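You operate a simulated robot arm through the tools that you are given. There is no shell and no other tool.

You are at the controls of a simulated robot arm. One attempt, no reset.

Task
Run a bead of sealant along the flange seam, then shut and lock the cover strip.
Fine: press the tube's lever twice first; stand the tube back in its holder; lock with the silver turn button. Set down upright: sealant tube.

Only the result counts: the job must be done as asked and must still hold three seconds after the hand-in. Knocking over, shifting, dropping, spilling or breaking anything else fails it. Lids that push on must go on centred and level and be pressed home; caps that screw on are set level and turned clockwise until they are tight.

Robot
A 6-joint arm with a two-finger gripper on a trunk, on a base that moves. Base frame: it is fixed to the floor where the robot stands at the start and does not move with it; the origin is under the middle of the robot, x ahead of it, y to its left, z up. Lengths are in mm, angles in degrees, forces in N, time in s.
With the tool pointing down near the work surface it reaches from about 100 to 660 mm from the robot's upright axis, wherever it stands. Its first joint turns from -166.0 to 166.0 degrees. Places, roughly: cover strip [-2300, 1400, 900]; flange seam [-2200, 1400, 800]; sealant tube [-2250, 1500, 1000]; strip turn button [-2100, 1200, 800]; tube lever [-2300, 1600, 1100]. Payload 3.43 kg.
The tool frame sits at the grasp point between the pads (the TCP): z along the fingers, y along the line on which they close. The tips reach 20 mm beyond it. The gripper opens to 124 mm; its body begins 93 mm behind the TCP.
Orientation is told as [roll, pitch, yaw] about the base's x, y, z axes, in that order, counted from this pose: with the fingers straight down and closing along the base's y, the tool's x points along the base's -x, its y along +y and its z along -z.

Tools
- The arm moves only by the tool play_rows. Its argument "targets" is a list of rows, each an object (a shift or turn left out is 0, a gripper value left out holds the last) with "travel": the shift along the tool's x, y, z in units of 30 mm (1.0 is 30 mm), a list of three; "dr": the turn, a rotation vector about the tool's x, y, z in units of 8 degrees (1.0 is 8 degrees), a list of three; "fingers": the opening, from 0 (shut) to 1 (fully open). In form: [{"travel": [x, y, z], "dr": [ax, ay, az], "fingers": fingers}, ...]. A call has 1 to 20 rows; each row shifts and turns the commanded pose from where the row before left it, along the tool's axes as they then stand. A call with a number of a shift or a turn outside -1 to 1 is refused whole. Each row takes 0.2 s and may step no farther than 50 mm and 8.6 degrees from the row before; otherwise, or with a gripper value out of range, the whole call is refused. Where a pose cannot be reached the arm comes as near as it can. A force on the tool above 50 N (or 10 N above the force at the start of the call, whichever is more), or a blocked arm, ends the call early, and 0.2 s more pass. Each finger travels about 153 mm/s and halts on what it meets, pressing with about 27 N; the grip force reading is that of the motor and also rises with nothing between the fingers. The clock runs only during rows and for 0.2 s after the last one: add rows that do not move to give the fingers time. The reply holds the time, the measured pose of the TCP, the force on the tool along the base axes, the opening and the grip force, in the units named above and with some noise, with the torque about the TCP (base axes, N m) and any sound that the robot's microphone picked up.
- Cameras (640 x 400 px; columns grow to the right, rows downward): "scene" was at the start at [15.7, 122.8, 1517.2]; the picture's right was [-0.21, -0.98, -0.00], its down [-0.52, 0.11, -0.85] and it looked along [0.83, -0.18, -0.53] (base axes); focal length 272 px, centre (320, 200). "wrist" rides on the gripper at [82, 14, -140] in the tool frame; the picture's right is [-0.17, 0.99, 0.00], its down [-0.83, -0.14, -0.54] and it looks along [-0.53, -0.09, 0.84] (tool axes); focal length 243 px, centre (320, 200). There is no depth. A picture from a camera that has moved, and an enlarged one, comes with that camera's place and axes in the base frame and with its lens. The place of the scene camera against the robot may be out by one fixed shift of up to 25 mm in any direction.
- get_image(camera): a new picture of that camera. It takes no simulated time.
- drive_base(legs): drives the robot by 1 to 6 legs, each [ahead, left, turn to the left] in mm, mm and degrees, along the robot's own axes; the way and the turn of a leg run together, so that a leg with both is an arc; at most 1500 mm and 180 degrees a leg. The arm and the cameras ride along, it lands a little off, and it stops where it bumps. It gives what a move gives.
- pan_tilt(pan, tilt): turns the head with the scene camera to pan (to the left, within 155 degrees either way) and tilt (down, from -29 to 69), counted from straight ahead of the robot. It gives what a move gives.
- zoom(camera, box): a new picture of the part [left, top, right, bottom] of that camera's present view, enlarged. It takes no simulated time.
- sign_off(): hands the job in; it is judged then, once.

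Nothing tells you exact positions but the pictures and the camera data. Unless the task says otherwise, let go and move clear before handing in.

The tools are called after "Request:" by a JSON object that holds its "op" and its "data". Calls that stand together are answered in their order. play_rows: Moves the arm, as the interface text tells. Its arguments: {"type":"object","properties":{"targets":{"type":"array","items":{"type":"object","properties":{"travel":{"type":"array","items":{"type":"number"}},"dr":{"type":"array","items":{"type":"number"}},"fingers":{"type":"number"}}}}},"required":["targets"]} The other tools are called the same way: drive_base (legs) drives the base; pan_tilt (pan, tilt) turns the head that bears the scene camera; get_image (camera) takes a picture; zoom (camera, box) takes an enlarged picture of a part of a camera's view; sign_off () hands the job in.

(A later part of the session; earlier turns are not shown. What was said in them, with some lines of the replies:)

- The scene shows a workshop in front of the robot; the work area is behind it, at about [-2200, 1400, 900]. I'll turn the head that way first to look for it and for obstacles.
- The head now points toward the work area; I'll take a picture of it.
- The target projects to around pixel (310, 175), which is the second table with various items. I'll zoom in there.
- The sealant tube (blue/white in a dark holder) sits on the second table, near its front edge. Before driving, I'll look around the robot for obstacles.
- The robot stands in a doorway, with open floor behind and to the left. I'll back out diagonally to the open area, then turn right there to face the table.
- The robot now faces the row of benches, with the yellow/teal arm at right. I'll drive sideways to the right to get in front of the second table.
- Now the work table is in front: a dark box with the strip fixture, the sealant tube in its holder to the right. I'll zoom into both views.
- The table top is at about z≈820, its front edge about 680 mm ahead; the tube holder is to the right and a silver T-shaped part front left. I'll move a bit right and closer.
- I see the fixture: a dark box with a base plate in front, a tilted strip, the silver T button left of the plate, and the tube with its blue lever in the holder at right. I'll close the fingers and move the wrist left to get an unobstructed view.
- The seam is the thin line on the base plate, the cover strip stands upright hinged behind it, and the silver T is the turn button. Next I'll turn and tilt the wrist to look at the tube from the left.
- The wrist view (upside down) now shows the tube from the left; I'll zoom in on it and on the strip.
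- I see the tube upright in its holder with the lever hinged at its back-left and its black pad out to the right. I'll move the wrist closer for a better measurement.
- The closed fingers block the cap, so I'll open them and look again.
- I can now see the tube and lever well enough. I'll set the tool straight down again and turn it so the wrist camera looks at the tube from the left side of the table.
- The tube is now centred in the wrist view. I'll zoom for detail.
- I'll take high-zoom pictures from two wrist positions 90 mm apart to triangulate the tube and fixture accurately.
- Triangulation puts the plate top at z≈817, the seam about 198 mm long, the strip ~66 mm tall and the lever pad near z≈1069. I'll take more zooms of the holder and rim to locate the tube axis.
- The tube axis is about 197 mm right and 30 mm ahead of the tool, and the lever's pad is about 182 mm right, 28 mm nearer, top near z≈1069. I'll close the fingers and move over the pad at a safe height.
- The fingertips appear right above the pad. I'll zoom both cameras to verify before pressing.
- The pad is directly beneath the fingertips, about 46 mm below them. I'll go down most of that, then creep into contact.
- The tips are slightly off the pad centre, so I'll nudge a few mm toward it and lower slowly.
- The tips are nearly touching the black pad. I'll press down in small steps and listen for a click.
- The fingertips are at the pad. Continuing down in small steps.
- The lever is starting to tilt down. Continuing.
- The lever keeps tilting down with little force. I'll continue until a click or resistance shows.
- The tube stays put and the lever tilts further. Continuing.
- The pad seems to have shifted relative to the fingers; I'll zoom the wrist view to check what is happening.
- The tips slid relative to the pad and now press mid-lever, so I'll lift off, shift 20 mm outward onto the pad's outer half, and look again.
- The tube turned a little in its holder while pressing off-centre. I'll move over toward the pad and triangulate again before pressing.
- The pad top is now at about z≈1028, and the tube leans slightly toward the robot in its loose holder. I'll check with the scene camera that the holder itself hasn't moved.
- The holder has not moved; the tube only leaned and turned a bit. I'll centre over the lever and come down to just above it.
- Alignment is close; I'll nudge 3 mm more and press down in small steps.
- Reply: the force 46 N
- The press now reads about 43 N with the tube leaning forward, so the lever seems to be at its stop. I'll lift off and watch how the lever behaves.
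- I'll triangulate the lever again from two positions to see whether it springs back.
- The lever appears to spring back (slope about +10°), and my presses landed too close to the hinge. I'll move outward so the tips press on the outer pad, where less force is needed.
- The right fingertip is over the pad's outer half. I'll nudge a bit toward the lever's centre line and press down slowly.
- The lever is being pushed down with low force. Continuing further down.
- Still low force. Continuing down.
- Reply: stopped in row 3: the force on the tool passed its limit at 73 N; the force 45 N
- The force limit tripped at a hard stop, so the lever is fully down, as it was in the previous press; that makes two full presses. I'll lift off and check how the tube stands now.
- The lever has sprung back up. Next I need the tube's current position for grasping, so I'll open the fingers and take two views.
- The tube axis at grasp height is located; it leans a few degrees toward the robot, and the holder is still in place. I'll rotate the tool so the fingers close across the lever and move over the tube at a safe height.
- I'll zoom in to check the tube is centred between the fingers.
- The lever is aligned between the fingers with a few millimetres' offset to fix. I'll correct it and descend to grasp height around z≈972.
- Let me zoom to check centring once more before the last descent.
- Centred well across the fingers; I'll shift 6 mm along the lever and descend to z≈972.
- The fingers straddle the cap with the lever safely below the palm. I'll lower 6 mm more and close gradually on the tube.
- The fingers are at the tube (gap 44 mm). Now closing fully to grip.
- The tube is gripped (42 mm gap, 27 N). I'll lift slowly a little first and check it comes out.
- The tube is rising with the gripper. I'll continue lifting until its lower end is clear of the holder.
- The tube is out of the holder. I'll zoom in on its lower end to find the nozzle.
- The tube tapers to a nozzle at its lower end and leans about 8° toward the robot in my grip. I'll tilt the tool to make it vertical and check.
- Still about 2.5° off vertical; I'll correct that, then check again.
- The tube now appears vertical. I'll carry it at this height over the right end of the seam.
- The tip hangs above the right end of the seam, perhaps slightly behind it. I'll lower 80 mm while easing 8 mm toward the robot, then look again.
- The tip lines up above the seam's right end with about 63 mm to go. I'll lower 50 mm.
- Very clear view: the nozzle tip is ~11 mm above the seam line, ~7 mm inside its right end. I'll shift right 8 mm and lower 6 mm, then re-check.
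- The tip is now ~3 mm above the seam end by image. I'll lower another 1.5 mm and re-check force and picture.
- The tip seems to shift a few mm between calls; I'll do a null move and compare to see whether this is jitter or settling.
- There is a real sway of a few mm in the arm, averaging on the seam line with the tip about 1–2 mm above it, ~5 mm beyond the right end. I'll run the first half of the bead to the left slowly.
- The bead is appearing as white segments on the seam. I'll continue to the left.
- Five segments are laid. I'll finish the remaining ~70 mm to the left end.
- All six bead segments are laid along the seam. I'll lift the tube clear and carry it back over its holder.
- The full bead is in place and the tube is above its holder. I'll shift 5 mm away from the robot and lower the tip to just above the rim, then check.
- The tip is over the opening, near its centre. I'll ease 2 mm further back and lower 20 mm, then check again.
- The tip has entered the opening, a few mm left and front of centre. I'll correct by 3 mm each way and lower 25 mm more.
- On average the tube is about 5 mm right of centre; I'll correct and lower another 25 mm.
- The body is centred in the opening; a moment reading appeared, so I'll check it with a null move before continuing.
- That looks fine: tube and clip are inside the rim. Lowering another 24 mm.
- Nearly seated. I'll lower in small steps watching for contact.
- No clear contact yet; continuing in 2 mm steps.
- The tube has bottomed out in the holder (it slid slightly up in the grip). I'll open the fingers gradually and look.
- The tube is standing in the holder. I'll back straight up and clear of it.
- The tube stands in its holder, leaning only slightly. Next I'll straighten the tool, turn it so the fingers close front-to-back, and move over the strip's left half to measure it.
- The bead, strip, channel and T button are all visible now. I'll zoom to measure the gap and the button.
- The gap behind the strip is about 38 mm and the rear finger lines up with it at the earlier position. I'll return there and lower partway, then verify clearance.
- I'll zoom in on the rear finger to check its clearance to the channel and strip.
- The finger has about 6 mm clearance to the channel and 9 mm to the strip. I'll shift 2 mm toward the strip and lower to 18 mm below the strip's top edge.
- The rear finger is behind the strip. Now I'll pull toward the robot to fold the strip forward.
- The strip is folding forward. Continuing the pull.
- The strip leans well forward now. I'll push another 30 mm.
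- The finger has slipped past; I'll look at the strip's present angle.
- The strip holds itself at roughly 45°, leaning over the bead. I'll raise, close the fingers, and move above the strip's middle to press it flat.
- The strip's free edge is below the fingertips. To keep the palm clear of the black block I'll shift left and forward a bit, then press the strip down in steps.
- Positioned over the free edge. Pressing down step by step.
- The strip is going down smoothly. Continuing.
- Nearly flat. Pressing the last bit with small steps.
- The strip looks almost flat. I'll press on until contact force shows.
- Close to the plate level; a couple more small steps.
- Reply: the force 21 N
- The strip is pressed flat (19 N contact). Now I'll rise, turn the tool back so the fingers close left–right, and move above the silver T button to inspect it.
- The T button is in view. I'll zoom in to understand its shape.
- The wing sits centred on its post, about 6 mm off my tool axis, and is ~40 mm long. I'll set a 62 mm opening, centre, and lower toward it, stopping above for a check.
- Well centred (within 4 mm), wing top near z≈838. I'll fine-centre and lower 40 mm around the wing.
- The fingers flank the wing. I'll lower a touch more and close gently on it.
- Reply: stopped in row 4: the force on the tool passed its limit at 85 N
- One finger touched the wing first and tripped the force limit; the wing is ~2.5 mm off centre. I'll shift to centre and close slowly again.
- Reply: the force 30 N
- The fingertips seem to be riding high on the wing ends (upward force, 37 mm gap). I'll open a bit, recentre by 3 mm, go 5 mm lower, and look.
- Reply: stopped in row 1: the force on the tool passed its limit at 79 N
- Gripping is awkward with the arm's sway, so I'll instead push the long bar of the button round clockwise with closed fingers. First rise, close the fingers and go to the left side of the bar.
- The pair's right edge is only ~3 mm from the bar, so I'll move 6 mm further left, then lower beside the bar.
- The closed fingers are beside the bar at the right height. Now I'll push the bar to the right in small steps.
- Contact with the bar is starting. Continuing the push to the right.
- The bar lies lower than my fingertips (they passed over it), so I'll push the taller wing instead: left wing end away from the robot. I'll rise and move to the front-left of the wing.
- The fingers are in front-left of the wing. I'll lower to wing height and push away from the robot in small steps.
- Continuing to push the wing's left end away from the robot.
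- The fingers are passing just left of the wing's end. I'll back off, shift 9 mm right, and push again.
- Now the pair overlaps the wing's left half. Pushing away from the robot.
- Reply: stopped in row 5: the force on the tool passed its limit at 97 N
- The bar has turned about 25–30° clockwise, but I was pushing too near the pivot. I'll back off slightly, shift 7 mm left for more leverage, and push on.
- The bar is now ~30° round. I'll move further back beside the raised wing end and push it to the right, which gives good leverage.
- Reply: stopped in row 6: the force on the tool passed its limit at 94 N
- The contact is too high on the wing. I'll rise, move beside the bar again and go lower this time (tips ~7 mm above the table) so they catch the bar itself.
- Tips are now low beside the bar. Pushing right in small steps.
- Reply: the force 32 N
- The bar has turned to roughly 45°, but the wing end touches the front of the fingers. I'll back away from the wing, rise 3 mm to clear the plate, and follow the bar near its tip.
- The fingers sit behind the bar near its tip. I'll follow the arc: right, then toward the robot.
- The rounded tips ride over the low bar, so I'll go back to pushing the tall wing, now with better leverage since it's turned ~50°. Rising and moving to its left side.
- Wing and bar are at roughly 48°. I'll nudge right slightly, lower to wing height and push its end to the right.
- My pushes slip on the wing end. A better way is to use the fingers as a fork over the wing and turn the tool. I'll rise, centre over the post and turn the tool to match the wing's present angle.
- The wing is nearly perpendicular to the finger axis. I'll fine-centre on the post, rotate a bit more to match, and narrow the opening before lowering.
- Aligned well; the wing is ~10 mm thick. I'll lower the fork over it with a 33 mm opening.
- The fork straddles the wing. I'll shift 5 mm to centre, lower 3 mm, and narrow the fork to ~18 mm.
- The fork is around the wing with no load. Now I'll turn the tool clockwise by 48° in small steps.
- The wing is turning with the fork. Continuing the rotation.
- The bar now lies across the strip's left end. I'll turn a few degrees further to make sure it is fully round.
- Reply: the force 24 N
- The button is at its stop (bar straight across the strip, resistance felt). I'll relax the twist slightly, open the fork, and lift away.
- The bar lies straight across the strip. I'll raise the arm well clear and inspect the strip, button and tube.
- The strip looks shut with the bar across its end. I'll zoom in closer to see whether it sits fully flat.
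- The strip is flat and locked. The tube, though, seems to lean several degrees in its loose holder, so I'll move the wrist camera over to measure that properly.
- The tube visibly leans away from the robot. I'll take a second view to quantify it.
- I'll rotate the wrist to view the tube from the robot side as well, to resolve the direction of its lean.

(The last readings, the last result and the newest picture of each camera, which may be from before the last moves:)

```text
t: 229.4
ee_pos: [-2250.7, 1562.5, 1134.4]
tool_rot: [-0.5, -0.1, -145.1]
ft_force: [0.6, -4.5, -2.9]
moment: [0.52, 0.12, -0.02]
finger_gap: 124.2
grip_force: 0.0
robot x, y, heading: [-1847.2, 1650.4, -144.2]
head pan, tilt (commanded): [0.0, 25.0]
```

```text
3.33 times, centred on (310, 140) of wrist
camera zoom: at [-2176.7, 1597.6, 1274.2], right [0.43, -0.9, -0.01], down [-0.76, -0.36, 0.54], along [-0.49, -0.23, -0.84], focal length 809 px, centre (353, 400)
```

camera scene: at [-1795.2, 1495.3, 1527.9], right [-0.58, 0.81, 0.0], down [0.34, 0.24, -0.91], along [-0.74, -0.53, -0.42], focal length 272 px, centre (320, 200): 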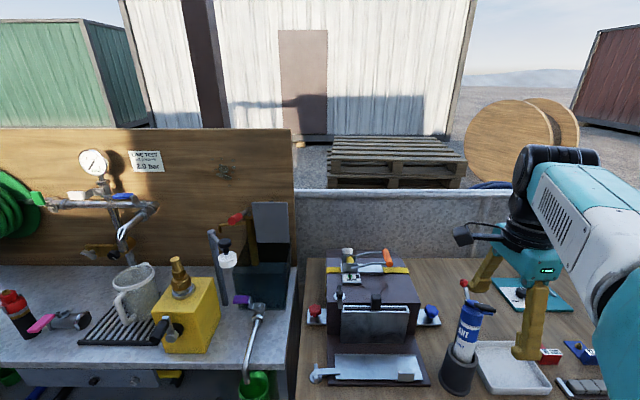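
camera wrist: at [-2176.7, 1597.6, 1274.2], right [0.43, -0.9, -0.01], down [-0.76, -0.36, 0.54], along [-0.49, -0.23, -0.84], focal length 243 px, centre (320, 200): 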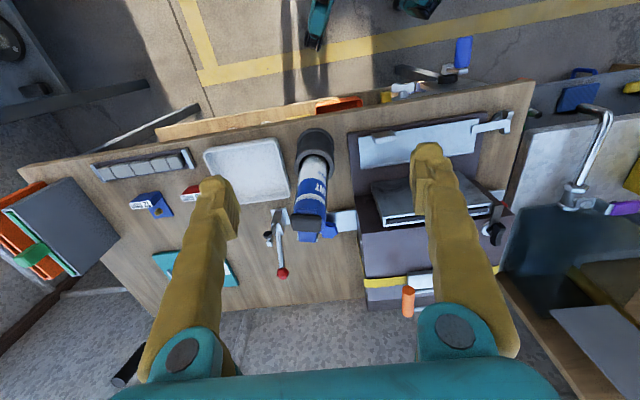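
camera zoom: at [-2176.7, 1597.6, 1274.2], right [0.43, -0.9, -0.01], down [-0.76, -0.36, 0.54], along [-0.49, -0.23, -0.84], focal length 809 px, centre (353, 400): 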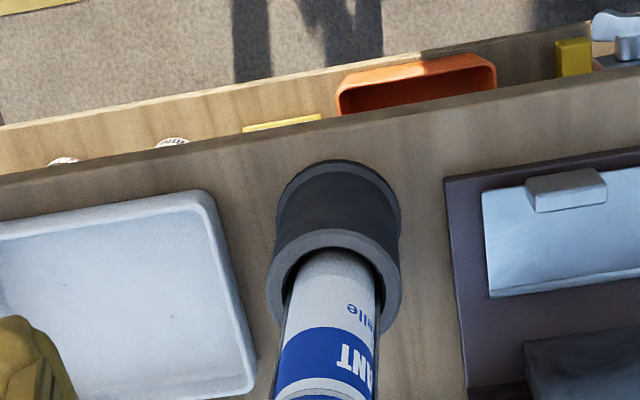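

The tube leans only about 5° in its holder, resting steadily against the rim, and everything else is in place. I'll raise the arm and back it away, then take final pictures.

Request:
{"op": "play_rows", "data": {"targets": [{"travel": [0, 0, -1]}, {"travel": [0.3, 0, -1]}, {"travel": [0.6, 0.2, -0.8]}, {"travel": [0.8, 0.5, 0]}, {"travel": [0.8, 0.8, 0]}, {"travel": [0, 0.8, 0]}, {"travel": [0, 0.8, 0]}, {"travel": [0, 0, 0]}, {"travel": [0, 0, 0]}, {"travel": [0, 0, 0]}]}}

Request:
{"op": "get_image", "data": {"camera": "scene"}}

Request:
{"op": "get_image", "data": {"camera": "wrist"}}

Request:
{"op": "zoom", "data": {"camera": "scene", "box": [290, 260, 510, 400]}}

```text
t: 231.6
ee_pos: [-2134.5, 1527.5, 1219.4]
tool_rot: [-0.6, 0.1, -145.5]
ft_force: [0.8, -2.6, 3.6]
moment: [0.44, -0.05, 0.0]
finger_gap: 123.9
grip_force: 0.0
robot x, y, heading: [-1845.5, 1652.4, -144.7]
head pan, tilt (commanded): [0.0, 25.0]
```

```text
taken
camera scene: at [-1792.8, 1492.9, 1528.1], right [-0.58, 0.81, 0.0], down [0.34, 0.25, -0.91], along [-0.74, -0.53, -0.42], focal length 272 px, centre (320, 200)
```

scene: 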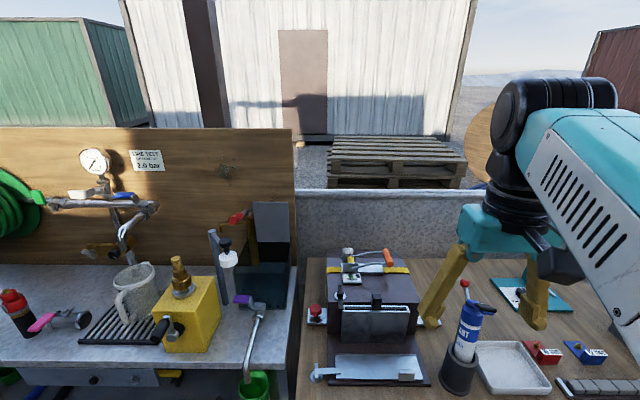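

```text
taken
camera wrist: at [-2058.7, 1561.7, 1358.8], right [0.42, -0.91, -0.01], down [-0.76, -0.36, 0.54], along [-0.49, -0.22, -0.84], focal length 243 px, centre (320, 200)
```

wrist: 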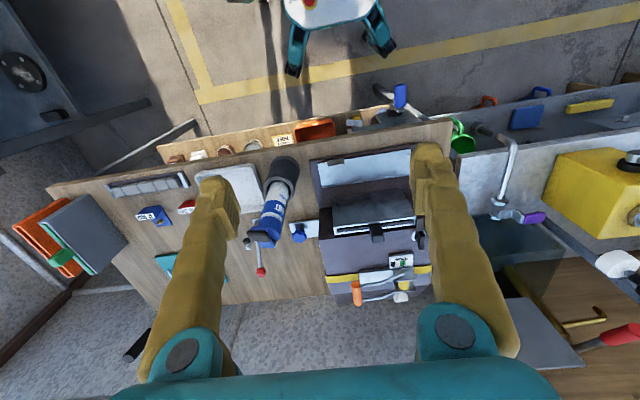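

```text
2.86 times, centred on (400, 330) of scene
camera zoom: at [-1792.8, 1492.9, 1528.1], right [-0.58, 0.81, 0.0], down [0.34, 0.25, -0.91], along [-0.74, -0.53, -0.42], focal length 777 px, centre (91, -171)
```

zoom: 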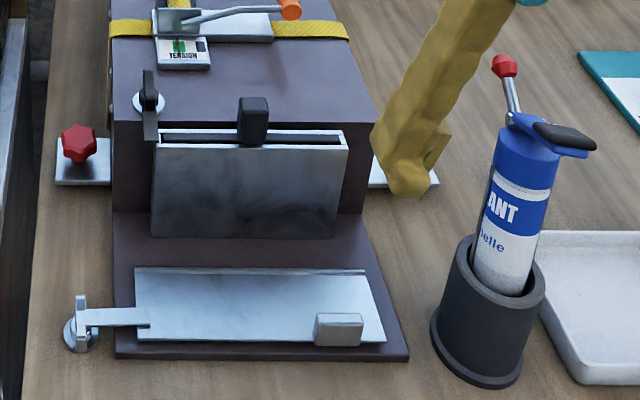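

The bead is laid, the strip is shut flat with the silver button's bar across its end, and the tube stands in its holder with the arm clear. I'm handing the job in.

Request:
{"op": "sign_off", "data": {}}

```text
The job is handed in.
```

The job is handed in: the seam is sealed, and the cover strip is shut and locked. I haven't seen the judging result.

- **Lever:** I pressed it to its hard stop twice before dispensing. An earlier off-centre attempt slid on the lever and probably did not depress it fully. If it counted, the total would be three presses. No click was reported for any of them.
- **Bead:** All six segments are on the seam. A margin of about 13 mm at each end has no bead, the same on both sides.
- **Tube:** It stands in its holder, released, leaning about 5° away from the robot against the rim. I left it because straightening it risked another lever press.
- **Cover strip:** It lies flat over the seam after being pressed to contact at 19 N.
- **Lock:** The silver button is turned clockwise to its stop, with its bar across the strip's left end. No click was reported here either.

Several calls stopped early on the force limit (up to 97 N) while I worked the lever and the button. In the last pictures nothing else looked moved. The arm is open and clear of everything.
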